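You operate a simulated robot arm through the tools that you are given. There is no shell and no other tool. Be economical: measure what you need, move in short steps, check, and stop when the job is done.

Carry out the task below with a simulated two-armed robot. There is one attempt and no reset: what you move stays moved.

## Task
Fetch the rack marked poor and set it on the green mat. Take the beige pad and put it on the lower glass shelf. Fetch the bottle from the island bench under the shelves and stand it on top of the blue-band carton there. Turn the rack dial to MID. Put the 10 ml tube from the blue table top on the yellow job card and the 25 ml tube on the yellow mat. Pull the first island door from the left open. Do these in any order. Set down upright: rack marked Poor, bottle.
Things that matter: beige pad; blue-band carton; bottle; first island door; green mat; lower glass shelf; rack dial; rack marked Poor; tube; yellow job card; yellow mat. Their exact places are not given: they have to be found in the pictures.

The check looks at the end state, three seconds after you hand in, the way a careful person would. Anything else that was tipped, shoved, dropped, spilled or broken makes it a failure.

## Robot
Two 6-joint arms with three-finger grippers on one trunk, on a base that drives. Base frame: it is fixed to the floor where the robot stands at the start and does not move with it; the origin is under the middle of the robot, x ahead of it, y to its left, z up; the surface under the hand at the start is at about z = 1.055. Units: m, degrees, N and s.
The left shoulder is at the start at [0.02, 0.17, 1.55], the right one opposite. With the tool pointing down near the work surface each hand reaches from about 0.4 to 0.68 m from the robot's upright axis, wherever it stands, measured 20 degrees to its own side. Places, roughly: beige pad (5x5x4 cm) [-0.7, -1.2, 0.9]; blue-band carton [-1.25, -1, 1]; bottle [-1.25, -1, 1]; first island door [-1.5, 0.1, 0.5]; green mat (23x19 cm) [0.4, 2.9, 0.8]; lower glass shelf (172x24 cm) [-1.24, -0.34, 1.28]; rack dial [-1.3, 0.9, 0.9]; rack marked Poor [0.5, 0, 1]; tube [-1.25, 1.25, 1]; yellow job card [-0.75, 1, 1]; yellow mat (23x19 cm) [0.4, 3.2, 0.8]. Payload 2.2 kg a hand.
The TCP of each hand is the grasp point between the finger pads, 0.025 m short of the fingertips. In the tool frame z runs along the fingers and y along their closing line. The gripper opens to 0.104 m. The gripper's body begins 0.074 m behind the TCP.
Orientation is told as [roll, pitch, yaw] about the base's x, y, z axes, in that order, counted from this pose: with the fingers straight down and closing along the base's y, the tool's x points along the base's -x, its y along +y and its z along -z.

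## Interface
- The arms move only by the tool move_arm. It takes "left_moves", "right_moves" or both (then of equal length, played together; a hand with none holds still); each is a list that holds one entry, the list of rows, each a list of 7 numbers: the finger opening in m, from 0 to 0.104, then the shift along the tool's x, y, z in units of 50 mm (1.0 is 50 mm), then the turn, a rotation vector about the tool's x, y, z in units of 4 degrees (1.0 is 4 degrees). In form: [[[gripper, x, y, z, ax, ay, az], ...]]. A call has 1 to 8 rows; each row shifts and turns the commanded pose from where the row before left it, along the tool's axes as they then stand. A call with a number of a shift or a turn outside -1 to 1 is refused whole. Rows are played at 5 a second. More than 0.05 m and 8.6 degrees between two rows, or a gripper value outside its range, and nothing of the call is played. Where a pose cannot be reached the arm comes as near as it can. A force on the tool above 40 N (or 10 N above the force at the start of the call, whichever is more), or a blocked arm, ends the call early, and 0.2 s more pass. The fingers move at their own pace and stop on an object; they squeeze with about 39 N. The grip force told is the motor's: it shows also when the fingers shut on nothing. Time passes only in rows, and 0.2 s behind the last, so rows that do not move let the fingers close. It gives the time, the measured TCP pose, the force on the tool (base axes), the opening and the grip force at its end, in the units of the frame above (readings bear some noise), with the torque about the TCP (base axes, N m) and any sound that the robot's microphone picked up.
- Cameras (640 x 400 px; columns grow to the right, rows downward): "scene" is now at [0.1565, -0.0172, 1.4423]; the picture's right is [-0.19, -0.98, -0.00], its down [-0.59, 0.11, -0.80] and it looks along [0.79, -0.15, -0.60] (base axes); focal length 254 px, centre (320, 200). "left" rides on the left gripper at [0.082, -0.003, -0.104] in its tool frame; the picture's right is [0.04, 1.00, 0.00], its down [-0.75, 0.03, -0.66] and it looks along [-0.66, 0.03, 0.75] (tool axes); focal length 256 px, centre (320, 200). "right" rides on the right gripper at [0.082, 0.003, -0.104] in its tool frame; the picture's right is [-0.04, 1.00, 0.00], its down [-0.75, -0.03, -0.66] and it looks along [-0.66, -0.03, 0.75] (tool axes); focal length 256 px, centre (320, 200).
- camera(camera): a new picture of that camera. It takes no simulated time.
- lift_body(by): slides the trunk up (or, below 0, down) by that many m; the arms and the scene camera ride with it, the base frame stays. It gives what a move gives, with no picture.
- steer(legs): drives the robot by 1 to 6 legs, each [ahead, left, turn to the left] in m, m and degrees, along the robot's own axes; the way and the turn of a leg run together, so that a leg with both is an arc; at most 1.5 m and 180 degrees a leg. The arms and the cameras ride along, it lands a little off, and it stops where it bumps. It gives what a move gives.
- aim_head(pan, tilt): turns the head with the scene camera to pan (to the left, within 60 degrees either way) and tilt (down, from -29 to 69), counted from straight ahead of the robot. It gives what a move gives.
- pixel_to_xyz(camera, pixels): there is no depth. For up to 12 entries [column, row, z] of the newest picture of that camera ("zoom" is the newest enlarged one), the place [x, y] in the base frame at which the ray of that pixel passes the height z, good to about 0.003 m. It takes no simulated time.
- close_up(camera, box): a new picture of the part [left, top, right, bottom] of that camera's present view, enlarged. It takes no simulated time.
- hand_in(): hands the job in; it is judged then, once.

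Keep the steps short. Do not move on a guess: measure, check each grasp and each placing, and mend mistakes. In all there are 124 turns and 136 pictures (those below and enlarged ones count). Leave the grippers open and the arms clear of the work at the hand-in unless told otherwise, and finish with a single line.

The tools are called after "Request:" by a JSON object that holds its "api" and its "payload". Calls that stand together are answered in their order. move_arm: Moves the arms, as the interface text tells. Its arguments: {"type":"object","properties":{"left_moves":{"type":"array"},"right_moves":{"type":"array"}},"required":[]} The other tools are called the same way: lift_body (by) slides the trunk up or down; steer (legs) drives the base; aim_head (pan, tilt) turns the head that bears the scene camera; camera (camera) takes a picture; pixel_to_xyz (camera, pixels) gives the place at which the rays of pixels pass given heights; close_up (camera, box) takes an enlarged picture of a part of a camera's view; hand_in () hands the job in.

At the start:

```text
time_s: 0.0
left_ee_pos: [0.6256, 0.066, 1.24]
left_ee_rot: [0.1, 0.0, 0.0]
left_force: [0.2, 0.0, -0.3]
left_moment: [0.01, 0.0, 0.01]
left_grip_width: 0.1041
left_finger_force: 0.0
right_ee_pos: [0.4773, -0.3634, 1.1616]
right_ee_rot: [0.0, 0.0, 0.0]
right_force: [1.4, -0.4, 0.7]
right_moment: [-0.01, 0.0, 0.0]
right_grip_width: 0.104
right_finger_force: 0.0
trunk travel left (down, up): [-0.742, 0.0]
robot x, y, heading: [-0.0028, 0.0018, 0.2]
head pan, tilt: [-10.8, 36.6]
```

scene: 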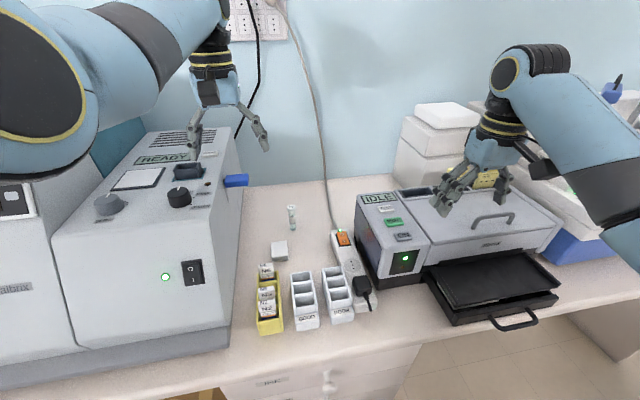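
right: 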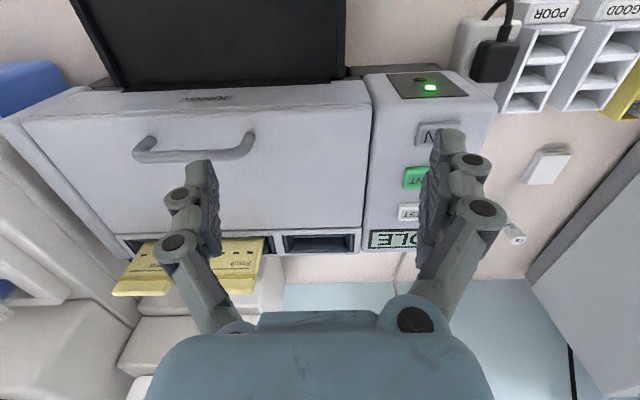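
left: 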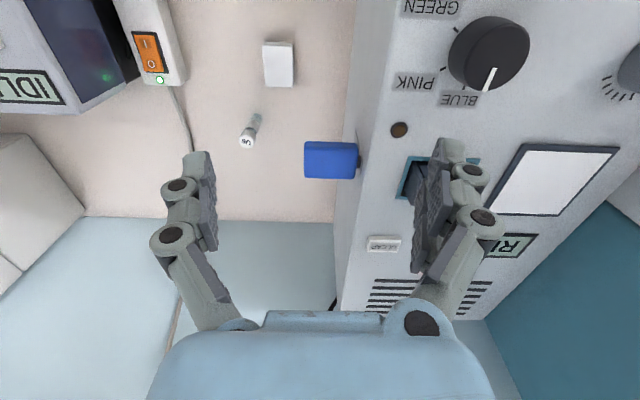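

I see two white racks in the scene picture, at about (303,300) marked GOOD and (337,295) marked POOR. I enlarge that part to measure them.

Request:
{"api": "close_up", "payload": {"camera": "scene", "box": [240, 220, 400, 340]}}

Request:
{"api": "pixel_to_xyz", "payload": {"camera": "scene", "pixels": [[340, 325, 1.055], [330, 328, 1.055], [355, 322, 1.055], [322, 268, 1.1], [341, 266, 1.1], [330, 318, 1.1], [353, 315, 1.1]]}}

```text
3.33 times, centred on (320, 280) of scene
```

zoom: 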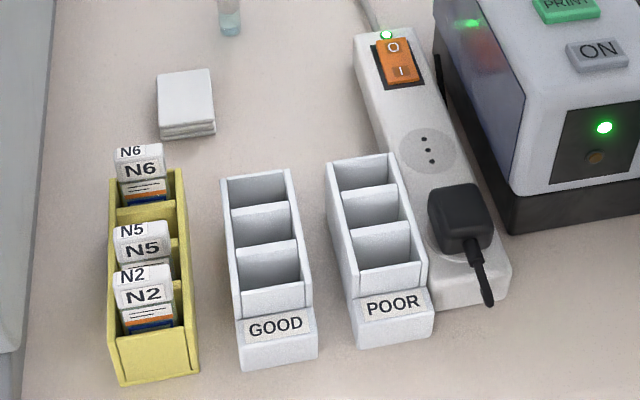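

```text
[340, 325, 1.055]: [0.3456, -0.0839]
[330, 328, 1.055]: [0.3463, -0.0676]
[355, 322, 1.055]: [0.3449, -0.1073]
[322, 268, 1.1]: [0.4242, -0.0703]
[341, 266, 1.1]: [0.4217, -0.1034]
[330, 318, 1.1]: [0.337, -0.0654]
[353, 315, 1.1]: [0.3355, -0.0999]
```

I measure the rack's corners in the enlarged view at several heights.

Request:
{"api": "pixel_to_xyz", "payload": {"camera": "zoom", "pixels": [[358, 346, 1.055], [432, 335, 1.055], [326, 162, 1.09], [393, 153, 1.09], [428, 262, 1.09], [358, 272, 1.09], [326, 162, 1.11], [393, 153, 1.11], [428, 262, 1.11], [358, 272, 1.11], [440, 300, 1.055], [360, 40, 1.09]]}}

Request:
{"api": "pixel_to_xyz", "payload": {"camera": "right", "pixels": [[497, 111, 1.055], [541, 113, 1.055], [497, 111, 1.06], [530, 26, 1.09], [583, 26, 1.09], [530, 26, 1.11], [583, 26, 1.11]]}}

Request:
{"api": "close_up", "payload": {"camera": "right", "box": [440, 0, 640, 125]}}

```text
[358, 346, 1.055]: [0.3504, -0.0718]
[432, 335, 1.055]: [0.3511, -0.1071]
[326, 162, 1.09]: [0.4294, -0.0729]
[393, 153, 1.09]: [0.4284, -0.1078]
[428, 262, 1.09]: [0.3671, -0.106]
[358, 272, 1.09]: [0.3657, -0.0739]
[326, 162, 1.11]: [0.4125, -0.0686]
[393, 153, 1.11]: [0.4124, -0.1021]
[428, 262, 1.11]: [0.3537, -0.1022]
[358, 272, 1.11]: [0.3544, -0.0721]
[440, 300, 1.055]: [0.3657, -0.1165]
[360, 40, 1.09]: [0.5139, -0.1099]
```

```text
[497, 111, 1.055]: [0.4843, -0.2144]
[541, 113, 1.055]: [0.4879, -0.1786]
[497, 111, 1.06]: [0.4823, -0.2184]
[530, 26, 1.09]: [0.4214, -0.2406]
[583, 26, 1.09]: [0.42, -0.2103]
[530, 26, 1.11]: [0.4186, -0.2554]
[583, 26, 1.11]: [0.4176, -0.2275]
```

```text
3.20 times, centred on (540, 62) of right
```

zoom: 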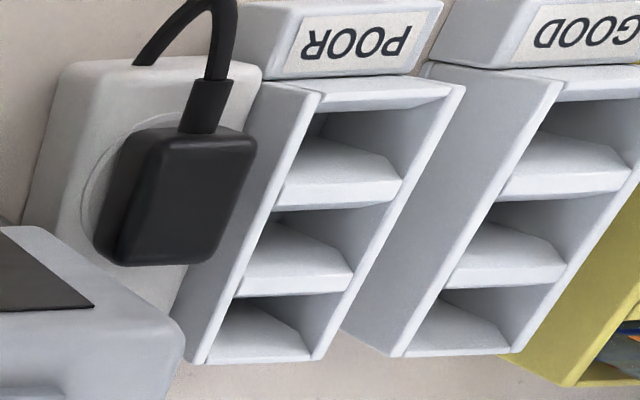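

Scene and hand views agree only if the bench lies lower than 1.055 (triangulating the rack's back corner gives z≈0.955 for its top; 1.055 is the instrument's top). I recompute with the right heights.

Request:
{"api": "pixel_to_xyz", "payload": {"camera": "scene", "pixels": [[321.8, 268.6, 0.955], [341.9, 265.9, 0.955], [352.4, 298.6, 0.955], [331.4, 301.6, 0.955], [331.4, 323.8, 0.89], [353.6, 320.5, 0.89], [331.4, 323.8, 0.9], [377, 303, 0.9]]}}

Request:
{"api": "pixel_to_xyz", "payload": {"camera": "right", "pixels": [[501.6, 113, 0.955], [537, 112, 0.955], [522, 25, 0.955], [583, 26, 0.955], [524, 24, 0.92], [526, 174, 0.89], [527, 180, 0.9]]}}

Request:
{"api": "pixel_to_xyz", "payload": {"camera": "left", "pixels": [[266, 85, 0.9], [292, 86, 0.9], [266, 85, 0.88], [292, 86, 0.88]]}}

Request:
{"api": "aim_head", "payload": {"pan": 0, "tilt": 45}}

Request:
{"api": "camera", "payload": {"camera": "scene"}}

```text
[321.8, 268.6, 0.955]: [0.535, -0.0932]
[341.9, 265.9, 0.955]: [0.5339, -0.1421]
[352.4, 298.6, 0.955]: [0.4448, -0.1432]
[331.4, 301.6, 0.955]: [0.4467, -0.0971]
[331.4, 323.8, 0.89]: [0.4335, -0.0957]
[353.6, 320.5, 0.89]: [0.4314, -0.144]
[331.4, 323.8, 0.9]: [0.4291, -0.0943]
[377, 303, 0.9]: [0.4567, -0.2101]
```

```text
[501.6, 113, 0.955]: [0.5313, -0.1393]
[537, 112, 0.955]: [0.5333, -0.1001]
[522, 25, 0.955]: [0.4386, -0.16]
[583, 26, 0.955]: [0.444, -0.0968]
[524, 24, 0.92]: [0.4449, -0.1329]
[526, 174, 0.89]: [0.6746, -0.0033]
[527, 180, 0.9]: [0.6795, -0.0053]
```

```text
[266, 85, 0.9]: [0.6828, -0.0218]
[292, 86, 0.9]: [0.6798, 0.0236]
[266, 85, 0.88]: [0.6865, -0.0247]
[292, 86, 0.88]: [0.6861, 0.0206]
```

```text
time_s: 0.7
left_ee_pos: [0.6258, 0.0662, 1.2399]
left_ee_rot: [0.0, 0.1, 0.0]
left_force: [-0.2, 0.2, 0.6]
left_moment: [0.01, 0.01, 0.01]
left_grip_width: 0.1044
left_finger_force: 0.0
right_ee_pos: [0.4783, -0.3631, 1.1598]
right_ee_rot: [0.0, 0.0, -0.1]
right_force: [0.6, -0.2, -0.3]
right_moment: [0.01, 0.02, 0.01]
right_grip_width: 0.1039
right_finger_force: 0.1
trunk travel left (down, up): [-0.742, 0.0]
robot x, y, heading: [-0.0025, 0.001, -0.0]
head pan, tilt: [0.0, 45.0]
```

```text
130 pictures are left
```

scene: 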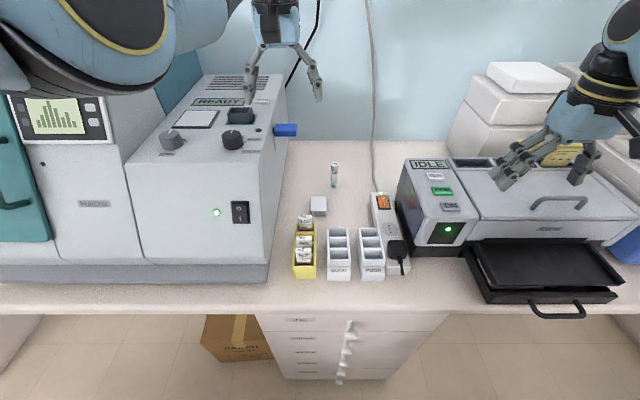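

The rack: top z≈0.955, x 0.435–0.535, y −0.142…−0.094. I bring the right hand above it at the present height to look at the gaps beside it.

Request:
{"api": "move_arm", "payload": {"right_moves": [[[0.104, 0, 1, 0, 0, 0, 0], [0.104, 0, 1, 0, 0, 0, 0], [0.104, 0, 1, 0, 0, 0, 0], [0.104, 0, 1, 0, 0, 0, 0], [0.104, 0, 0.9, 0, 0, 0, 0], [0.104, 0, 0, 0, 0, 0, 0]]]}}

Request:
{"api": "camera", "payload": {"camera": "right"}}

Request:
{"api": "close_up", "payload": {"camera": "scene", "box": [280, 180, 440, 280]}}

```text
time_s: 2.3
left_ee_pos: [0.6257, 0.0662, 1.2395]
left_ee_rot: [-0.1, 0.0, 0.0]
left_force: [-0.6, 0.1, 0.1]
left_moment: [-0.02, 0.02, 0.01]
left_grip_width: 0.1038
left_finger_force: 0.2
right_ee_pos: [0.4889, -0.1864, 1.1349]
right_ee_rot: [-6.2, -0.2, -2.7]
right_force: [0.4, -0.6, 0.4]
right_moment: [-0.05, 0.01, 0.0]
right_grip_width: 0.1039
right_finger_force: 0.0
right hand out of reach, approached as far as the arm can: row 1, 2
trunk travel left (down, up): [-0.742, 0.0]
robot x, y, heading: [0.0015, 0.0038, 0.1]
head pan, tilt: [0.0, 45.0]
stopped in row 6 (right hand): the arm was blocked; the commanded pose is now the measured one
```

```text
129 pictures are left
```

right: 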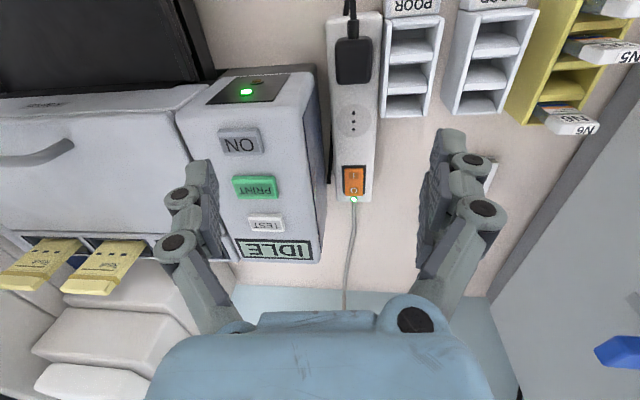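

```text
4.00 times, centred on (360, 230) of scene
```

zoom: 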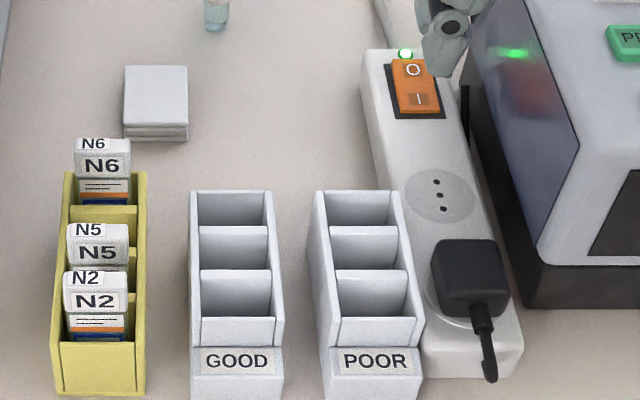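

The arm was blocked when it reached inward at that height. I get the height of the power strip and plug from the two views, since the fingers must pass beside them.

Request:
{"api": "pixel_to_xyz", "payload": {"camera": "zoom", "pixels": [[405, 53, 0.91], [405, 53, 0.94], [433, 242, 0.95], [433, 242, 0.97], [310, 194, 0.955], [398, 194, 0.955], [424, 314, 0.955], [328, 318, 0.955]]}}

Request:
{"api": "pixel_to_xyz", "payload": {"camera": "right", "pixels": [[353, 200, 0.91], [353, 200, 0.94], [371, 80, 0.95], [371, 80, 0.97], [381, 117, 0.955], [427, 117, 0.955], [377, 110, 0.92], [382, 60, 0.92]]}}

Request:
{"api": "steer", "payload": {"legs": [[0, 0.07, 0]]}}

```text
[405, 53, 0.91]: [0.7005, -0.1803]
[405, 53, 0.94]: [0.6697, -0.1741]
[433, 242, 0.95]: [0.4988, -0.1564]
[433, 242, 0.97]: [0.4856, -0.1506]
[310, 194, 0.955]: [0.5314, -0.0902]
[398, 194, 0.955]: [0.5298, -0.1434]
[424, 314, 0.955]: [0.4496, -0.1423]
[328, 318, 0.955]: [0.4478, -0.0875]
```

```text
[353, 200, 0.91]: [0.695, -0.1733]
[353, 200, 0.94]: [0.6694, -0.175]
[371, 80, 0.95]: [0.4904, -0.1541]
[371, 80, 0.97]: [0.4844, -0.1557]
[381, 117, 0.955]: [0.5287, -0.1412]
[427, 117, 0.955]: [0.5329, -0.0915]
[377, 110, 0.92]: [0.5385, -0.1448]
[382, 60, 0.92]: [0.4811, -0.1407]
```

```text
time_s: 3.3
left_ee_pos: [0.6249, 0.1365, 1.2402]
left_ee_rot: [0.0, 0.0, -0.1]
left_force: [-0.1, 1.2, -0.2]
left_moment: [-0.06, 0.0, -0.01]
left_grip_width: 0.1037
left_finger_force: 0.0
right_ee_pos: [0.4881, -0.1168, 1.1349]
right_ee_rot: [-6.1, -0.2, -2.6]
right_force: [0.5, 0.2, -0.7]
right_moment: [-0.05, 0.0, 0.01]
right_grip_width: 0.1042
right_finger_force: 0.1
trunk travel left (down, up): [-0.742, 0.0]
robot x, y, heading: [0.0025, 0.072, -0.0]
head pan, tilt: [0.0, 45.0]
```

The strip top is at z≈0.935, the plug ends at x≈0.495 and y≈−0.152, so the rack can be gripped across its back part (x 0.515, y −0.117) with the fingertips above the strip. I straighten the hand and go down part way.

Request:
{"api": "move_arm", "payload": {"right_moves": [[[0.062, 0, 0, 0.3, -0.75, 0, -0.32], [0.062, 0, 0, 0.5, -0.75, 0, -0.32], [0.062, -0.54, 0, 0.7, 0, 0, 0], [0.062, 0, 0, 0.7, 0, 0, 0], [0.062, 0, 0, 0, 0, 0, 0]]]}}

Request:
{"api": "camera", "payload": {"camera": "right"}}

```text
time_s: 4.5
left_ee_pos: [0.6255, 0.1361, 1.2392]
left_ee_rot: [0.1, 0.0, 0.0]
left_force: [-0.2, 0.0, 0.2]
left_moment: [0.0, -0.04, -0.02]
left_grip_width: 0.1042
left_finger_force: 0.1
right_ee_pos: [0.5153, -0.1199, 1.0246]
right_ee_rot: [-0.1, 0.0, -0.2]
right_force: [0.8, 0.6, -0.1]
right_moment: [-0.01, 0.03, -0.01]
right_grip_width: 0.062
right_finger_force: 0.1
trunk travel left (down, up): [-0.742, 0.0]
robot x, y, heading: [0.0041, 0.0691, -0.2]
head pan, tilt: [0.0, 45.0]
```

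```text
127 pictures are left
```

right: 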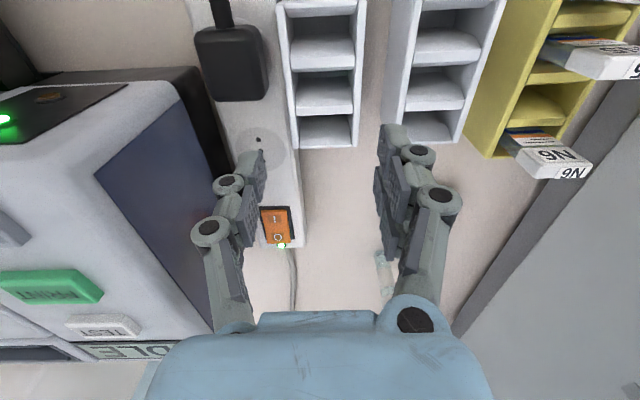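

The rack's back edge is at (294,148)–(357,148) here. I measure it again from this nearer view.

Request:
{"api": "pixel_to_xyz", "payload": {"camera": "right", "pixels": [[294, 148, 0.955], [357, 148, 0.955], [265, 98, 0.955], [300, 200, 0.93], [396, 138, 0.955], [284, 10, 0.955], [365, 5, 0.955], [290, 150, 0.93]]}}

Request:
{"api": "close_up", "payload": {"camera": "right", "box": [190, 0, 430, 160]}}

```text
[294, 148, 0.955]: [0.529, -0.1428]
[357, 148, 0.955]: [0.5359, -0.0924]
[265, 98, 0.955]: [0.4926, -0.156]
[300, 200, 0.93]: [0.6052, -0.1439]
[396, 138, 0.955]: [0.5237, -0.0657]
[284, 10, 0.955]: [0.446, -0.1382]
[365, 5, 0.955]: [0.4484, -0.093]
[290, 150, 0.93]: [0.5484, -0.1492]
```

```text
2.50 times, centred on (310, 80) of right
```

zoom: 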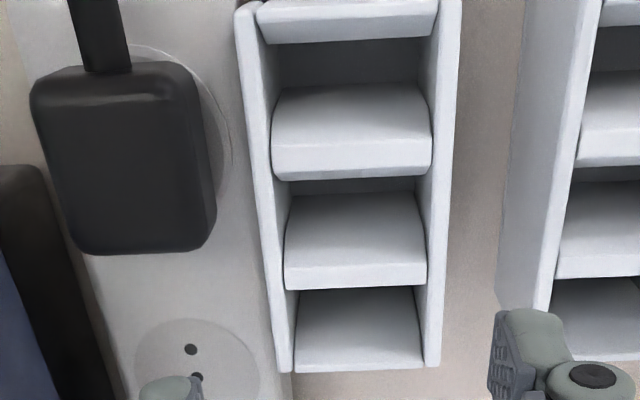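

The rack's middle is y≈−0.1175. I lower to z≈0.966 and close.

Request:
{"api": "move_arm", "payload": {"right_moves": [[[0.064, 0, 0.05, 0.6, 0, 0, 0], [0.064, 0, 0, 0.57, 0, 0, 0], [0.064, 0, 0, 0, 0, 0, 0], [0.03, 0, 0, 0, 0, 0, 0], [0.03, 0, 0, 0, 0, 0, 0]]]}}

Request:
{"api": "camera", "payload": {"camera": "right"}}

```text
time_s: 5.7
left_ee_pos: [0.6241, 0.1367, 1.2402]
left_ee_rot: [0.0, 0.0, 0.0]
left_force: [-0.2, -0.1, 0.0]
left_moment: [0.02, 0.0, -0.01]
left_grip_width: 0.1039
left_finger_force: 0.0
right_ee_pos: [0.5168, -0.1177, 0.9663]
right_ee_rot: [0.0, 0.0, -0.2]
right_force: [-0.3, 0.0, 0.6]
right_moment: [0.03, -0.05, 0.0]
right_grip_width: 0.049
right_finger_force: 39.1
trunk travel left (down, up): [-0.742, 0.0]
robot x, y, heading: [-0.004, 0.0657, 0.0]
head pan, tilt: [0.0, 45.0]
```

```text
125 pictures are left
```

right: 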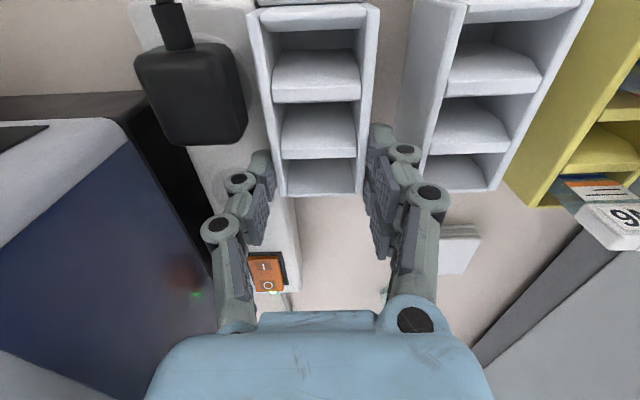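

Opening 0.049 with a grip of 39 N: the rack is held. I lift straight up by 0.12 m.

Request:
{"api": "move_arm", "payload": {"right_moves": [[[0.03, 0, 0, -0.3, 0, 0, 0], [0.03, 0, 0, -0.5, 0, 0, 0], [0.03, 0, 0, -0.8, 0, 0, 0], [0.03, 0, 0, -0.8, 0, 0, 0], [0.03, 0, 0, 0, 0, 0, 0]]]}}

Request:
{"api": "camera", "payload": {"camera": "right"}}

Request:
{"api": "camera", "payload": {"camera": "scene"}}

```text
time_s: 6.9
left_ee_pos: [0.6256, 0.1354, 1.2395]
left_ee_rot: [0.0, -0.1, 0.0]
left_force: [-1.1, -0.3, -0.1]
left_moment: [-0.02, 0.01, -0.01]
left_grip_width: 0.1041
left_finger_force: 0.0
right_ee_pos: [0.5166, -0.1175, 1.0859]
right_ee_rot: [0.0, 0.0, -0.2]
right_force: [0.1, -0.1, -0.4]
right_moment: [-0.05, 0.01, -0.01]
right_grip_width: 0.0488
right_finger_force: 39.0
trunk travel left (down, up): [-0.742, 0.0]
robot x, y, heading: [-0.0042, 0.0738, 0.0]
head pan, tilt: [0.0, 45.0]
```

```text
124 pictures are left
```

right: 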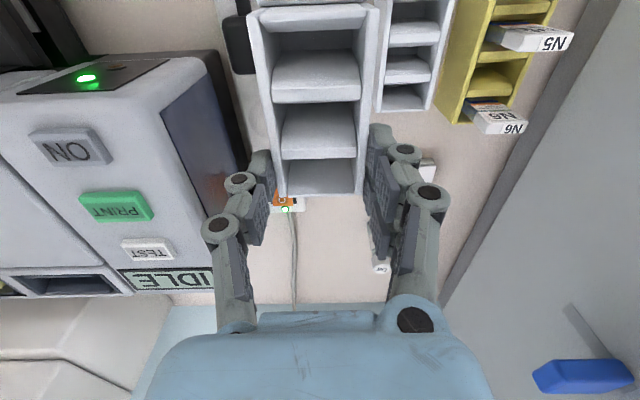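

```text
123 pictures are left
```

scene: 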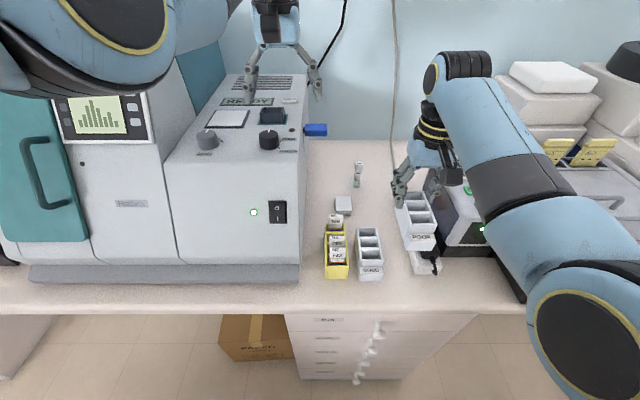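

The rack hangs level and clear (TCP z 1.086). I back off 0.2 m from the bench and look left toward the mats.

Request:
{"api": "steer", "payload": {"legs": [[-0.2, 0, 0]]}}

Request:
{"api": "aim_head", "payload": {"pan": 58, "tilt": 25}}

Request:
{"api": "camera", "payload": {"camera": "scene"}}

```text
time_s: 8.5
left_ee_pos: [0.4266, 0.1352, 1.2403]
left_ee_rot: [0.0, 0.0, -0.1]
left_force: [-0.3, -0.2, 0.0]
left_moment: [0.0, -0.05, -0.02]
left_grip_width: 0.1038
left_finger_force: 0.1
right_ee_pos: [0.3173, -0.1168, 1.0852]
right_ee_rot: [-0.1, 0.1, -0.1]
right_force: [0.2, -0.5, -0.4]
right_moment: [0.0, -0.02, 0.01]
right_grip_width: 0.0485
right_finger_force: 38.8
trunk travel left (down, up): [-0.742, 0.0]
robot x, y, heading: [-0.1973, 0.0707, -0.2]
head pan, tilt: [0.0, 45.0]
```

```text
time_s: 9.8
left_ee_pos: [0.4269, 0.1353, 1.2398]
left_ee_rot: [0.1, 0.0, 0.0]
left_force: [-0.2, 0.5, -0.6]
left_moment: [0.01, 0.01, 0.04]
left_grip_width: 0.104
left_finger_force: 0.0
right_ee_pos: [0.318, -0.1174, 1.0853]
right_ee_rot: [-0.1, 0.0, -0.2]
right_force: [-0.1, -0.4, -0.3]
right_moment: [0.03, -0.03, -0.03]
right_grip_width: 0.0487
right_finger_force: 38.8
trunk travel left (down, up): [-0.742, 0.0]
robot x, y, heading: [-0.1978, 0.0686, 0.0]
head pan, tilt: [58.0, 25.0]
```

```text
122 pictures are left
```

scene: 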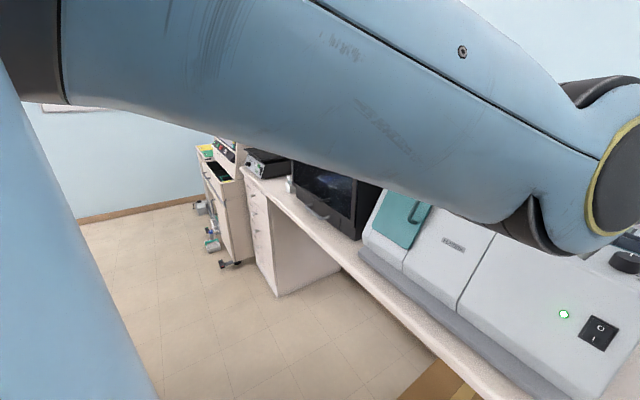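

The bench runs along to a cart at the far end. I turn left by 90° in the aisle so the arms clear the instruments, then look ahead.

Request:
{"api": "steer", "payload": {"legs": [[0, 0, 90]]}}

Request:
{"api": "aim_head", "payload": {"pan": 0, "tilt": 20}}

Request:
{"api": "camera", "payload": {"camera": "scene"}}

```text
time_s: 14.0
left_ee_pos: [-0.2638, 0.6951, 1.2391]
left_ee_rot: [-0.1, 0.1, 89.8]
left_force: [0.2, -0.2, 0.3]
left_moment: [-0.03, -0.02, 0.0]
left_grip_width: 0.104
left_finger_force: 0.1
right_ee_pos: [-0.0103, 0.5865, 1.086]
right_ee_rot: [-0.1, 0.0, 89.8]
right_force: [0.5, -0.1, -1.2]
right_moment: [0.01, 0.0, 0.02]
right_grip_width: 0.0489
right_finger_force: 39.2
trunk travel left (down, up): [-0.742, 0.0]
robot x, y, heading: [-0.1993, 0.0694, 90.2]
head pan, tilt: [58.0, 25.0]
```

```text
time_s: 15.3
left_ee_pos: [-0.2641, 0.6948, 1.2396]
left_ee_rot: [0.0, -0.1, 89.9]
left_force: [-0.3, -0.8, -0.2]
left_moment: [0.03, -0.01, 0.04]
left_grip_width: 0.104
left_finger_force: 0.1
right_ee_pos: [-0.0107, 0.5866, 1.0859]
right_ee_rot: [-0.1, -0.1, 89.8]
right_force: [-0.5, -0.1, -0.6]
right_moment: [0.04, 0.03, -0.03]
right_grip_width: 0.0485
right_finger_force: 39.2
trunk travel left (down, up): [-0.742, 0.0]
robot x, y, heading: [-0.198, 0.0672, 89.8]
head pan, tilt: [0.0, 20.0]
```

```text
121 pictures are left
```

scene: 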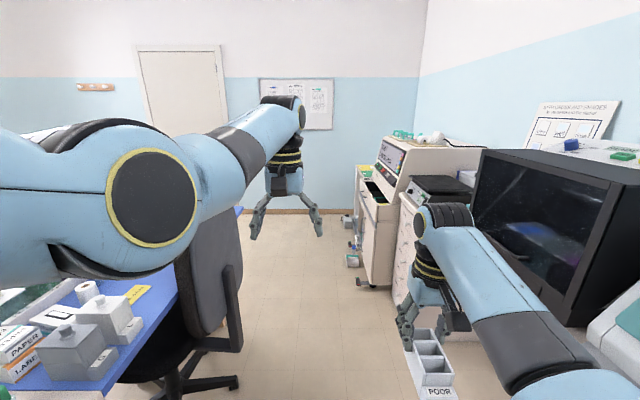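

A chair stands ahead left; I measure the clear lane on the floor.

Request:
{"api": "pixel_to_xyz", "payload": {"camera": "scene", "pixels": [[238, 380, 0.05], [243, 300, 0.5], [238, 215, 1.0], [395, 300, 0.0], [370, 285, 0.0], [358, 262, 0.1], [385, 200, 0.8], [355, 225, 0.3], [320, 212, 0.0], [480, 150, 1.3]]}}

Request:
{"api": "aim_head", "payload": {"pan": 0, "tilt": 60}}

Request:
{"api": "camera", "payload": {"camera": "scene"}}

```text
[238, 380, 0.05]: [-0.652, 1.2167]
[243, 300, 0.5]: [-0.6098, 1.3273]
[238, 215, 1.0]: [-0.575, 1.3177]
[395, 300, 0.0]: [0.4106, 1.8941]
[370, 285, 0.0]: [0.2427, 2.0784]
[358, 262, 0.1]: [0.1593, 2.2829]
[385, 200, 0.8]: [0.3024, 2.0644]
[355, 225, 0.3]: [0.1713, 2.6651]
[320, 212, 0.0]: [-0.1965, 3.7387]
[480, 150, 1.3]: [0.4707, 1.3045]
```

```text
time_s: 16.4
left_ee_pos: [-0.2634, 0.6962, 1.2392]
left_ee_rot: [0.0, 0.0, 90.0]
left_force: [1.0, -0.1, 0.6]
left_moment: [-0.01, 0.02, -0.01]
left_grip_width: 0.1041
left_finger_force: 0.0
right_ee_pos: [-0.0102, 0.587, 1.086]
right_ee_rot: [-0.1, 0.0, 89.9]
right_force: [0.6, 0.8, -0.9]
right_moment: [0.05, -0.01, 0.0]
right_grip_width: 0.0486
right_finger_force: 39.3
trunk travel left (down, up): [-0.742, 0.0]
robot x, y, heading: [-0.1967, 0.0705, 89.7]
head pan, tilt: [0.0, 60.0]
```

```text
120 pictures are left
```

scene: 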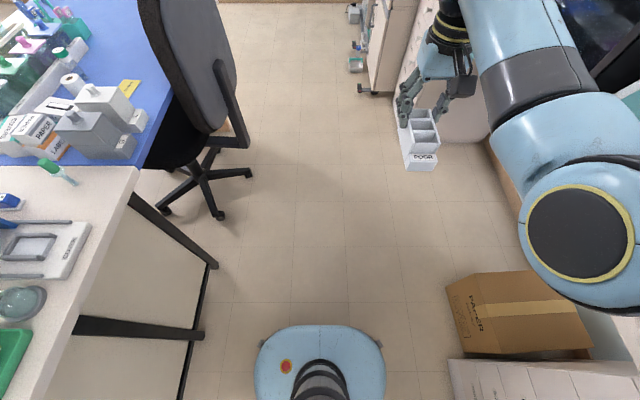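

The lane is free from about x=−0.55 to 0.16. I drive ahead 1.5 m and look again.

Request:
{"api": "steer", "payload": {"legs": [[1.5, 0, 0]]}}

Request:
{"api": "aim_head", "payload": {"pan": -30, "tilt": 35}}

Request:
{"api": "camera", "payload": {"camera": "scene"}}

```text
time_s: 23.8
left_ee_pos: [-0.2573, 2.1987, 1.2404]
left_ee_rot: [0.0, -0.1, 89.8]
left_force: [0.7, 0.3, 0.3]
left_moment: [0.02, -0.03, -0.02]
left_grip_width: 0.104
left_finger_force: 0.1
right_ee_pos: [-0.0035, 2.0891, 1.0861]
right_ee_rot: [-0.1, 0.0, 89.6]
right_force: [0.3, -0.2, -0.6]
right_moment: [0.01, -0.03, -0.02]
right_grip_width: 0.0487
right_finger_force: 39.1
trunk travel left (down, up): [-0.742, 0.0]
robot x, y, heading: [-0.1963, 1.5705, 89.4]
head pan, tilt: [0.0, 60.0]
```

```text
time_s: 24.8
left_ee_pos: [-0.2576, 2.1992, 1.239]
left_ee_rot: [0.0, 0.0, 89.7]
left_force: [-1.0, 0.2, 0.4]
left_moment: [-0.03, -0.03, 0.01]
left_grip_width: 0.1039
left_finger_force: 0.1
right_ee_pos: [-0.0046, 2.0898, 1.0848]
right_ee_rot: [0.0, -0.1, 89.6]
right_force: [-0.7, 0.4, -1.3]
right_moment: [0.04, 0.0, 0.01]
right_grip_width: 0.0486
right_finger_force: 38.8
trunk travel left (down, up): [-0.742, 0.0]
robot x, y, heading: [-0.1894, 1.5734, 89.7]
head pan, tilt: [-30.0, 35.0]
```

```text
119 pictures are left
```

scene: 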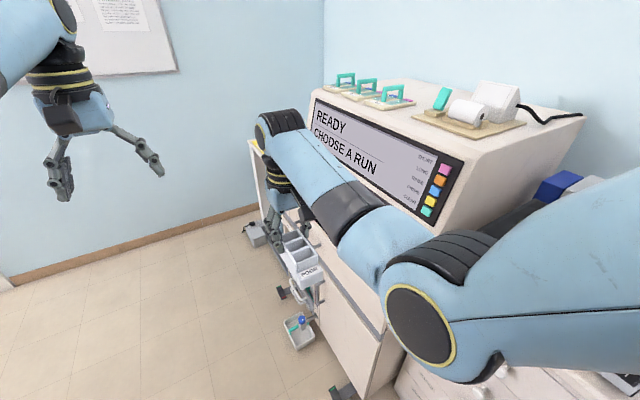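

The mats lie hidden behind my right arm, on the console's ledge. I go on 1.0 m ahead and 0.2 m left for more room, then turn right 90° to face the console.

Request:
{"api": "steer", "payload": {"legs": [[1.0, 0.2, 0], [0, 0, -90]]}}

Request:
{"api": "aim_head", "payload": {"pan": 20, "tilt": 35}}

Request:
{"api": "camera", "payload": {"camera": "scene"}}

```text
time_s: 33.9
left_ee_pos: [0.2351, 2.6452, 1.2396]
left_ee_rot: [0.0, 0.0, 0.0]
left_force: [-0.1, 0.7, 0.0]
left_moment: [0.03, 0.04, 0.0]
left_grip_width: 0.1039
left_finger_force: 0.1
right_ee_pos: [0.1254, 2.3937, 1.0864]
right_ee_rot: [-0.1, 0.0, -0.2]
right_force: [0.8, -0.5, -0.6]
right_moment: [0.0, -0.06, 0.0]
right_grip_width: 0.0488
right_finger_force: 38.8
trunk travel left (down, up): [-0.742, 0.0]
robot x, y, heading: [-0.3902, 2.582, -0.3]
head pan, tilt: [-30.0, 35.0]
```

```text
time_s: 35.0
left_ee_pos: [0.2356, 2.6472, 1.2399]
left_ee_rot: [0.0, -0.1, 0.0]
left_force: [0.8, -0.5, 0.4]
left_moment: [0.03, 0.0, -0.01]
left_grip_width: 0.1041
left_finger_force: 0.0
right_ee_pos: [0.125, 2.3926, 1.0856]
right_ee_rot: [-0.2, 0.0, -0.2]
right_force: [0.7, -0.6, -0.5]
right_moment: [-0.04, -0.04, 0.0]
right_grip_width: 0.0486
right_finger_force: 39.0
trunk travel left (down, up): [-0.742, 0.0]
robot x, y, heading: [-0.3896, 2.5803, -0.2]
head pan, tilt: [20.0, 35.0]
```

```text
118 pictures are left
```

scene: 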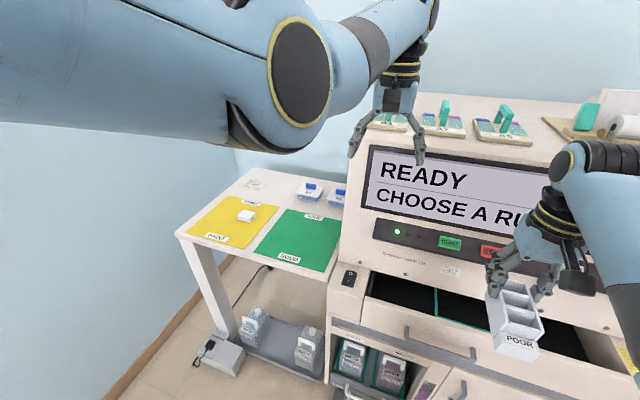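

Green and yellow mats are visible at about (300,240) and (235,222). I enlarge and measure.

Request:
{"api": "close_up", "payload": {"camera": "scene", "box": [170, 165, 350, 280]}}

Request:
{"api": "pixel_to_xyz", "payload": {"camera": "scene", "pixels": [[254, 252, 0.8], [322, 273, 0.8], [341, 220, 0.8], [288, 208, 0.8], [189, 232, 0.8], [243, 248, 0.8], [278, 207, 0.8], [222, 196, 0.8], [176, 233, 0.8], [326, 280, 0.8]]}}

```text
3.48 times, centred on (260, 222) of scene
```

zoom: 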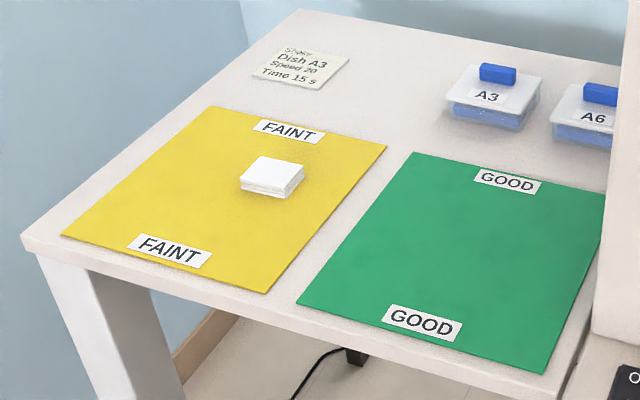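

```text
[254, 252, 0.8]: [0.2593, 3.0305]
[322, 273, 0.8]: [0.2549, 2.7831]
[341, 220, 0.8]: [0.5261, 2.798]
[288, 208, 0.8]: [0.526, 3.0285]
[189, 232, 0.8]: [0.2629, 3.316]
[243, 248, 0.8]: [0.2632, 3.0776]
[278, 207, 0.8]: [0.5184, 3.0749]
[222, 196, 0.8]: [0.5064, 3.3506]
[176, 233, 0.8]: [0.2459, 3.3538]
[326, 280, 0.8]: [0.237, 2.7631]
```

The mats are really at z≈0.89 (their known size fits that). I drive left 0.45 m, then 0.2 m ahead, and measure from there.

Request:
{"api": "steer", "payload": {"legs": [[0, 0.45, 0], [0.18, 0, 0]]}}

Request:
{"api": "aim_head", "payload": {"pan": 0, "tilt": 45}}

Request:
{"api": "camera", "payload": {"camera": "scene"}}

Request:
{"api": "camera", "payload": {"camera": "right"}}

Request:
{"api": "camera", "payload": {"camera": "left"}}

```text
time_s: 38.9
left_ee_pos: [0.4155, 3.0951, 1.2393]
left_ee_rot: [-0.1, -0.1, -0.2]
left_force: [0.3, 0.0, -0.3]
left_moment: [0.0, 0.02, -0.01]
left_grip_width: 0.1044
left_finger_force: 0.1
right_ee_pos: [0.3055, 2.8434, 1.0852]
right_ee_rot: [-0.1, 0.0, -0.3]
right_force: [-0.3, -0.3, -1.4]
right_moment: [-0.02, -0.05, -0.02]
right_grip_width: 0.0488
right_finger_force: 39.4
trunk travel left (down, up): [-0.742, 0.0]
robot x, y, heading: [-0.209, 3.0305, -0.2]
head pan, tilt: [20.0, 35.0]
```

```text
time_s: 39.7
left_ee_pos: [0.4155, 3.0964, 1.2389]
left_ee_rot: [-0.1, 0.0, -0.2]
left_force: [-0.2, -0.4, 0.6]
left_moment: [-0.01, -0.02, 0.01]
left_grip_width: 0.1038
left_finger_force: 0.2
right_ee_pos: [0.3062, 2.8426, 1.0857]
right_ee_rot: [-0.1, 0.0, -0.3]
right_force: [0.0, 0.1, -0.9]
right_moment: [0.01, -0.02, -0.01]
right_grip_width: 0.0486
right_finger_force: 38.8
trunk travel left (down, up): [-0.742, 0.0]
robot x, y, heading: [-0.2115, 3.0343, -0.2]
head pan, tilt: [0.0, 45.0]
```

```text
116 pictures are left
```

scene: 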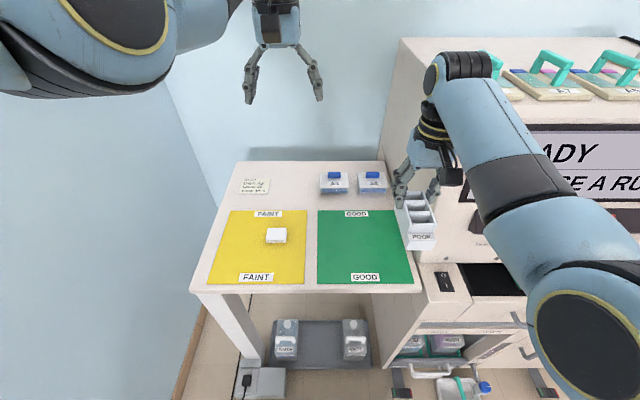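

```text
115 pictures are left
```

right: 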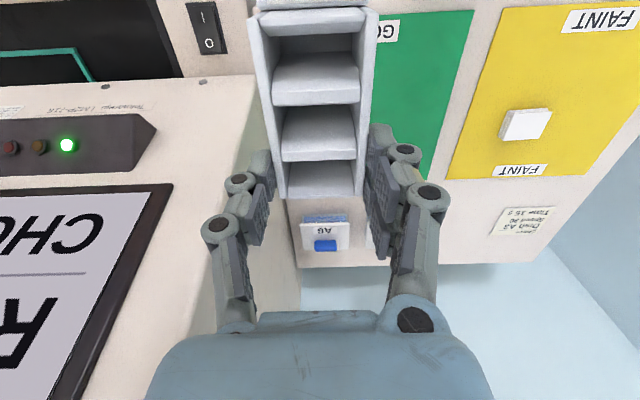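

```text
114 pictures are left
```

left: 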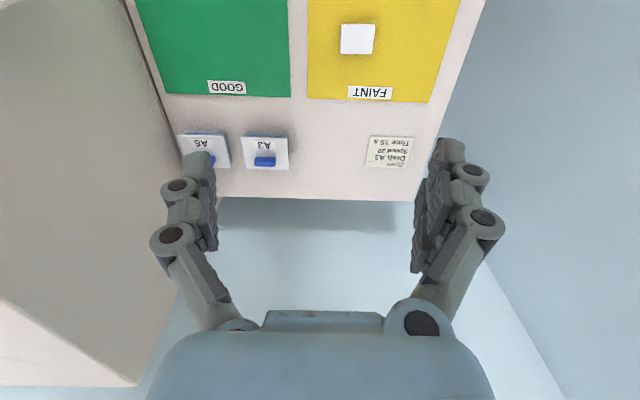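

I triangulate the mats' far corners from the scene and left views.

Request:
{"api": "pixel_to_xyz", "payload": {"camera": "scene", "pixels": [[318, 211, 0.8], [231, 211, 0.8], [318, 211, 0.85], [231, 211, 0.85], [318, 211, 0.9], [231, 211, 0.9], [318, 284, 0.85], [412, 284, 0.85], [318, 284, 0.8], [412, 284, 0.8]]}}

Request:
{"api": "pixel_to_xyz", "payload": {"camera": "left", "pixels": [[291, 97, 0.8], [429, 102, 0.8], [291, 97, 0.85], [429, 102, 0.85], [291, 97, 0.9], [429, 102, 0.9]]}}

```text
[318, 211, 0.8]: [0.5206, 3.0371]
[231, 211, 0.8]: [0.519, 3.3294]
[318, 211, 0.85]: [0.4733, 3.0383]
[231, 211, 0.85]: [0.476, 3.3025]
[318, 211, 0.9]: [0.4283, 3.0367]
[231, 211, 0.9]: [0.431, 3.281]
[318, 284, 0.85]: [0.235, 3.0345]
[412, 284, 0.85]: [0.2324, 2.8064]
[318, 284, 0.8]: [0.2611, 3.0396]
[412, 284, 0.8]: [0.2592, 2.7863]
```

```text
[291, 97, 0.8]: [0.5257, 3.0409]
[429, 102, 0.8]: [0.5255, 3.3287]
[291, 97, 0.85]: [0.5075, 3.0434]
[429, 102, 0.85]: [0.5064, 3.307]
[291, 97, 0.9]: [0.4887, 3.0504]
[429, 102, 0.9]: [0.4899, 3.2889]
```

The mat lies at z≈0.795, x 0.26–0.52, y 2.79–3.04. I drive 0.08 m ahead and 0.03 m left, then measure the hand's place.

Request:
{"api": "steer", "payload": {"legs": [[0.09, 0.035, 0]]}}

Request:
{"api": "camera", "payload": {"camera": "scene"}}

```text
time_s: 41.0
left_ee_pos: [0.501, 3.1315, 1.2391]
left_ee_rot: [-0.1, 0.1, 0.3]
left_force: [0.6, 0.2, 0.4]
left_moment: [-0.03, -0.01, 0.0]
left_grip_width: 0.104
left_finger_force: 0.1
right_ee_pos: [0.3927, 2.8776, 1.0845]
right_ee_rot: [-0.1, 0.1, 0.1]
right_force: [-0.2, -0.1, -1.9]
right_moment: [0.01, -0.03, -0.02]
right_grip_width: 0.0485
right_finger_force: 38.7
trunk travel left (down, up): [-0.742, 0.0]
robot x, y, heading: [-0.1249, 3.0616, 0.3]
head pan, tilt: [0.0, 45.0]
stopped in leg 1: the robot was blocked; the commanded pose is now the measured one
```

```text
113 pictures are left
```

scene: 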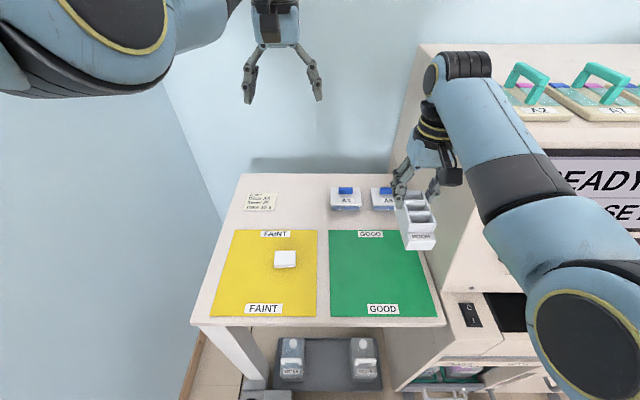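

Blocked at the very end by something near the base; I ease back 2 cm, then lower the right hand part way over the mat.

Request:
{"api": "steer", "payload": {"legs": [[-0.02, 0, 0]]}}

Request:
{"api": "move_arm", "payload": {"right_moves": [[[0.03, -0.4, 0.2, 0.5, 0, 0, 0], [0.03, -0.4, 0.2, 0.6, 0, 0, 0], [0.03, 0, 0, 0.7, 0, 0, 0], [0.03, 0, 0, 0.7, 0, 0, 0], [0.03, 0, 0, 0.7, 0, 0, 0], [0.03, 0, 0, 0, 0, 0, 0]]]}}

Request:
{"api": "camera", "payload": {"camera": "scene"}}

```text
time_s: 41.8
left_ee_pos: [0.481, 3.1304, 1.2379]
left_ee_rot: [0.0, 0.0, 0.3]
left_force: [-0.3, -0.1, -0.6]
left_moment: [0.0, 0.0, 0.01]
left_grip_width: 0.104
left_finger_force: 0.0
right_ee_pos: [0.3729, 2.8764, 1.0843]
right_ee_rot: [-0.1, 0.1, 0.1]
right_force: [-0.1, -0.6, -0.9]
right_moment: [0.0, 0.01, 0.06]
right_grip_width: 0.0485
right_finger_force: 39.0
trunk travel left (down, up): [-0.742, 0.0]
robot x, y, heading: [-0.1463, 3.0626, 0.1]
head pan, tilt: [0.0, 45.0]
```

```text
time_s: 43.2
left_ee_pos: [0.4794, 3.13, 1.2394]
left_ee_rot: [0.1, 0.0, 0.3]
left_force: [0.6, 0.0, 0.6]
left_moment: [0.01, 0.02, 0.03]
left_grip_width: 0.1039
left_finger_force: 0.1
right_ee_pos: [0.397, 2.8933, 0.9366]
right_ee_rot: [-0.1, -0.1, 0.0]
right_force: [0.5, 0.6, -1.2]
right_moment: [0.0, -0.03, -0.01]
right_grip_width: 0.0487
right_finger_force: 39.5
right hand out of reach, approached as far as the arm can: row 5
trunk travel left (down, up): [-0.742, 0.0]
robot x, y, heading: [-0.1457, 3.0623, 0.4]
head pan, tilt: [0.0, 45.0]
```

```text
112 pictures are left
```

scene: 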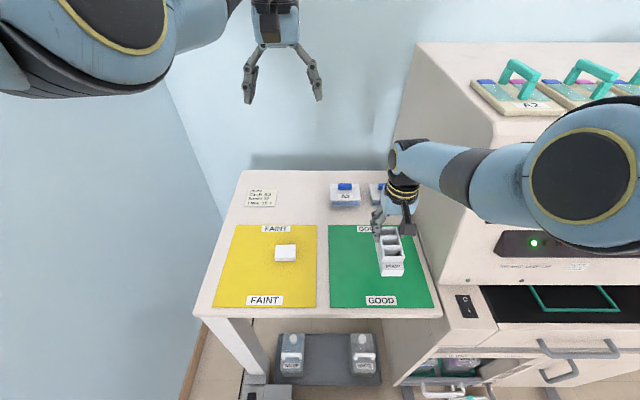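

The arm is at its lowest (TCP z 0.937); I lower the trunk a little for the rest and check with the pictures.

Request:
{"api": "lift_body", "payload": {"by": -0.045}}

Request:
{"api": "close_up", "payload": {"camera": "scene", "box": [310, 190, 470, 310]}}

```text
time_s: 44.0
left_ee_pos: [0.4796, 3.1312, 1.195]
left_ee_rot: [0.1, 0.0, 0.3]
left_force: [-0.9, -0.2, 0.4]
left_moment: [-0.03, -0.03, -0.02]
left_grip_width: 0.1039
left_finger_force: 0.1
right_ee_pos: [0.3969, 2.8929, 0.892]
right_ee_rot: [-0.2, 0.0, 0.1]
right_force: [-0.6, -0.1, -0.3]
right_moment: [-0.05, -0.02, -0.02]
right_grip_width: 0.0484
right_finger_force: 38.4
trunk travel left (down, up): [-0.697, 0.045]
robot x, y, heading: [-0.1481, 3.0622, 0.1]
head pan, tilt: [0.0, 45.0]
```

```text
3.33 times, centred on (390, 250) of scene
```

zoom: 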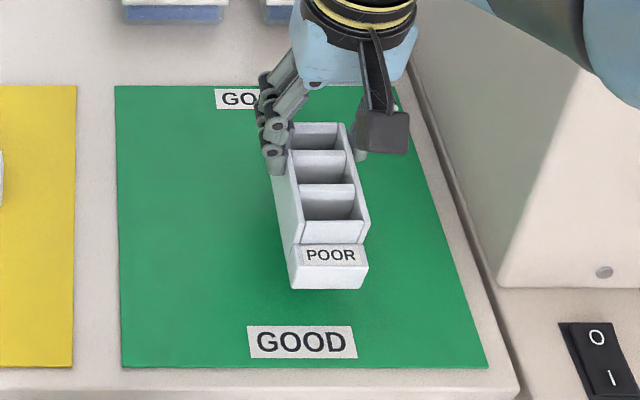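

The rack is over the mat. I find the gap under it from where its front base corner must be (x≈0.314).

Request:
{"api": "pixel_to_xyz", "payload": {"camera": "zoom", "pixels": [[295, 288, 0.79], [295, 288, 0.8], [295, 288, 0.82], [295, 288, 0.84], [366, 288, 0.8]]}}

Request:
{"api": "lift_body", "payload": {"by": -0.012}}

```text
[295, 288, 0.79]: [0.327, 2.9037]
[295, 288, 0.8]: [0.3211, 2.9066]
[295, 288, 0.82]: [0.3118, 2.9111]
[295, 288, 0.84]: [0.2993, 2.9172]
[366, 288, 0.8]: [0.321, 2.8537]
```

```text
time_s: 44.6
left_ee_pos: [0.4801, 3.1309, 1.1827]
left_ee_rot: [0.1, 0.0, 0.3]
left_force: [-0.3, -0.8, 0.2]
left_moment: [-0.01, -0.03, 0.0]
left_grip_width: 0.1041
left_finger_force: 0.1
right_ee_pos: [0.3957, 2.894, 0.8802]
right_ee_rot: [-0.1, 0.0, 0.0]
right_force: [0.1, -0.4, -0.8]
right_moment: [0.01, -0.03, 0.03]
right_grip_width: 0.0486
right_finger_force: 39.2
trunk travel left (down, up): [-0.685, 0.057]
robot x, y, heading: [-0.1469, 3.0579, 0.2]
head pan, tilt: [0.0, 45.0]
```

Request:
{"api": "lift_body", "payload": {"by": -0.006}}

Request:
{"api": "lift_body", "payload": {"by": -0.003}}

```text
time_s: 45.2
left_ee_pos: [0.479, 3.1313, 1.1761]
left_ee_rot: [0.2, -0.1, 0.3]
left_force: [-0.1, -0.3, 0.5]
left_moment: [-0.01, 0.04, 0.0]
left_grip_width: 0.1041
left_finger_force: 0.0
right_ee_pos: [0.3974, 2.8927, 0.8735]
right_ee_rot: [0.0, 0.0, 0.1]
right_force: [-1.8, -0.6, -0.8]
right_moment: [-0.02, -0.05, 0.01]
right_grip_width: 0.0487
right_finger_force: 39.3
trunk travel left (down, up): [-0.679, 0.063]
robot x, y, heading: [-0.1425, 3.0582, 0.3]
head pan, tilt: [0.0, 45.0]
```

```text
time_s: 45.7
left_ee_pos: [0.4798, 3.1306, 1.1731]
left_ee_rot: [0.2, -0.1, 0.2]
left_force: [-0.2, -0.2, -0.1]
left_moment: [-0.01, 0.04, 0.01]
left_grip_width: 0.1038
left_finger_force: 0.1
right_ee_pos: [0.3956, 2.8928, 0.8694]
right_ee_rot: [0.0, -0.1, 0.1]
right_force: [1.3, -0.7, -0.7]
right_moment: [0.0, -0.05, -0.03]
right_grip_width: 0.0486
right_finger_force: 38.6
trunk travel left (down, up): [-0.676, 0.066]
robot x, y, heading: [-0.1455, 3.0606, 0.4]
head pan, tilt: [0.0, 45.0]
```

No contact yet (force −0.7 N). I go on in small steps.

Request:
{"api": "lift_body", "payload": {"by": -0.003}}

Request:
{"api": "lift_body", "payload": {"by": -0.003}}

Request:
{"api": "close_up", "payload": {"camera": "scene", "box": [310, 190, 470, 310]}}

```text
time_s: 46.2
left_ee_pos: [0.4802, 3.1304, 1.1701]
left_ee_rot: [0.1, -0.1, 0.3]
left_force: [0.2, -0.2, 0.6]
left_moment: [-0.04, 0.01, 0.02]
left_grip_width: 0.1036
left_finger_force: 0.0
right_ee_pos: [0.3969, 2.8928, 0.8682]
right_ee_rot: [0.0, 0.0, 0.1]
right_force: [1.0, 0.6, -1.0]
right_moment: [0.04, -0.05, 0.02]
right_grip_width: 0.0487
right_finger_force: 38.6
trunk travel left (down, up): [-0.673, 0.069]
robot x, y, heading: [-0.1506, 3.0621, 0.1]
head pan, tilt: [0.0, 45.0]
```

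```text
time_s: 46.8
left_ee_pos: [0.4799, 3.1306, 1.1679]
left_ee_rot: [0.1, 0.0, 0.3]
left_force: [-0.2, 0.1, 0.0]
left_moment: [0.0, 0.01, 0.0]
left_grip_width: 0.1039
left_finger_force: 0.0
right_ee_pos: [0.3963, 2.8936, 0.8657]
right_ee_rot: [-0.1, -0.1, 0.1]
right_force: [0.2, 0.2, -0.8]
right_moment: [0.02, 0.0, 0.03]
right_grip_width: 0.0486
right_finger_force: 39.0
trunk travel left (down, up): [-0.67, 0.072]
robot x, y, heading: [-0.1457, 3.0612, 0.1]
head pan, tilt: [0.0, 45.0]
```

```text
3.33 times, centred on (390, 250) of scene
```

zoom: 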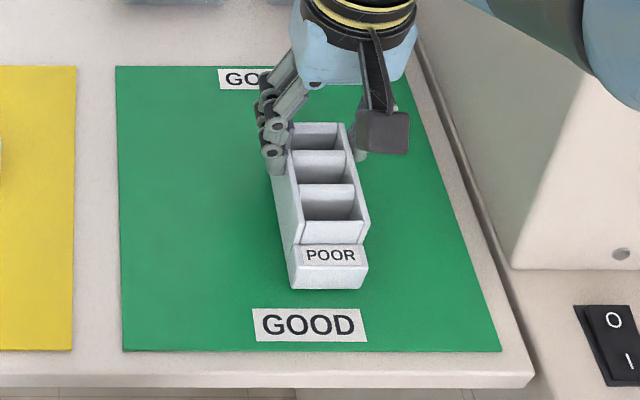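

Request:
{"api": "pixel_to_xyz", "payload": {"camera": "zoom", "pixels": [[122, 352, 0.8], [502, 352, 0.8], [122, 352, 0.77], [502, 352, 0.77], [122, 352, 0.75], [502, 352, 0.75], [122, 352, 0.72], [502, 352, 0.72], [295, 288, 0.77], [295, 288, 0.79]]}}

Request:
{"api": "camera", "payload": {"camera": "right"}}

Request:
{"api": "camera", "payload": {"camera": "left"}}

```text
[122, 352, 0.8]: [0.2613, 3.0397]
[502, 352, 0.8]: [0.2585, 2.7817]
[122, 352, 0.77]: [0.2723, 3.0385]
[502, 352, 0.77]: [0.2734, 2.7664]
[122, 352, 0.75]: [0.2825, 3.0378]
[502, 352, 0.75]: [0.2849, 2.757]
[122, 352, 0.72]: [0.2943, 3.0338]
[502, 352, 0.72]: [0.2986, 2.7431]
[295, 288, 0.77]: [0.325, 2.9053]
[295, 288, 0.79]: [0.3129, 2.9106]
```

```text
109 pictures are left
```

right: 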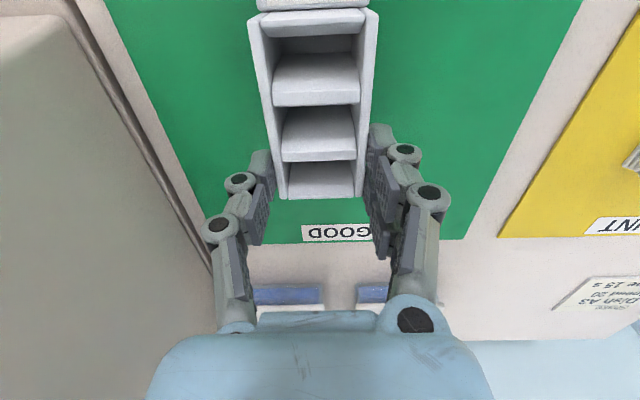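

```text
108 pictures are left
```

left: 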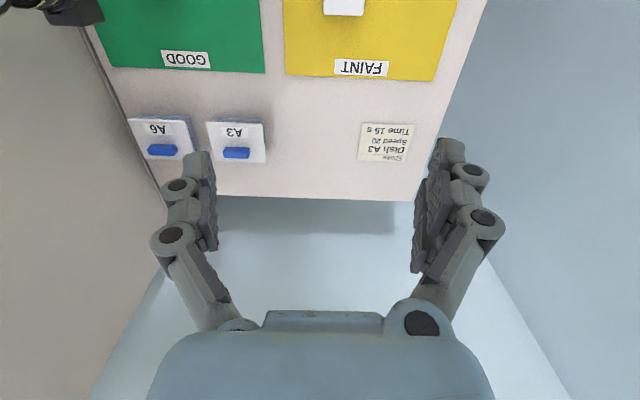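

Request:
{"api": "lift_body", "payload": {"by": -0.004}}

Request:
{"api": "lift_body", "payload": {"by": -0.004}}

Request:
{"api": "lift_body", "payload": {"by": -0.004}}

```text
time_s: 47.3
left_ee_pos: [0.4798, 3.1304, 1.162]
left_ee_rot: [0.2, 0.0, 0.3]
left_force: [0.1, 0.3, -0.3]
left_moment: [-0.01, -0.04, -0.04]
left_grip_width: 0.1039
left_finger_force: 0.0
right_ee_pos: [0.3972, 2.894, 0.861]
right_ee_rot: [-0.1, 0.0, 0.0]
right_force: [0.3, 1.2, -0.3]
right_moment: [0.03, 0.0, -0.01]
right_grip_width: 0.0483
right_finger_force: 39.2
trunk travel left (down, up): [-0.666, 0.076]
robot x, y, heading: [-0.1468, 3.061, 0.1]
head pan, tilt: [0.0, 45.0]
```

```text
time_s: 47.8
left_ee_pos: [0.4773, 3.1308, 1.1621]
left_ee_rot: [0.0, 0.0, 0.3]
left_force: [-0.5, -0.5, 0.4]
left_moment: [-0.01, 0.0, 0.06]
left_grip_width: 0.1041
left_finger_force: 0.1
right_ee_pos: [0.3969, 2.8919, 0.8595]
right_ee_rot: [-0.2, -0.3, 0.0]
right_force: [-3.8, -3.0, 26.0]
right_moment: [-0.05, 0.44, 0.06]
right_grip_width: 0.0488
right_finger_force: 39.4
trunk travel left (down, up): [-0.662, 0.08]
robot x, y, heading: [-0.1443, 3.061, 0.5]
head pan, tilt: [0.0, 45.0]
```

```text
time_s: 48.3
left_ee_pos: [0.4785, 3.1309, 1.1568]
left_ee_rot: [0.0, -0.1, 0.3]
left_force: [-0.3, 0.0, -0.9]
left_moment: [-0.02, 0.01, -0.02]
left_grip_width: 0.1039
left_finger_force: 0.0
right_ee_pos: [0.3982, 2.8929, 0.854]
right_ee_rot: [-0.1, -0.2, 0.2]
right_force: [1.6, -1.7, 23.7]
right_moment: [-0.07, -0.4, 0.1]
right_grip_width: 0.0485
right_finger_force: 38.7
trunk travel left (down, up): [-0.658, 0.084]
robot x, y, heading: [-0.1428, 3.0595, 0.1]
head pan, tilt: [0.0, 45.0]
```

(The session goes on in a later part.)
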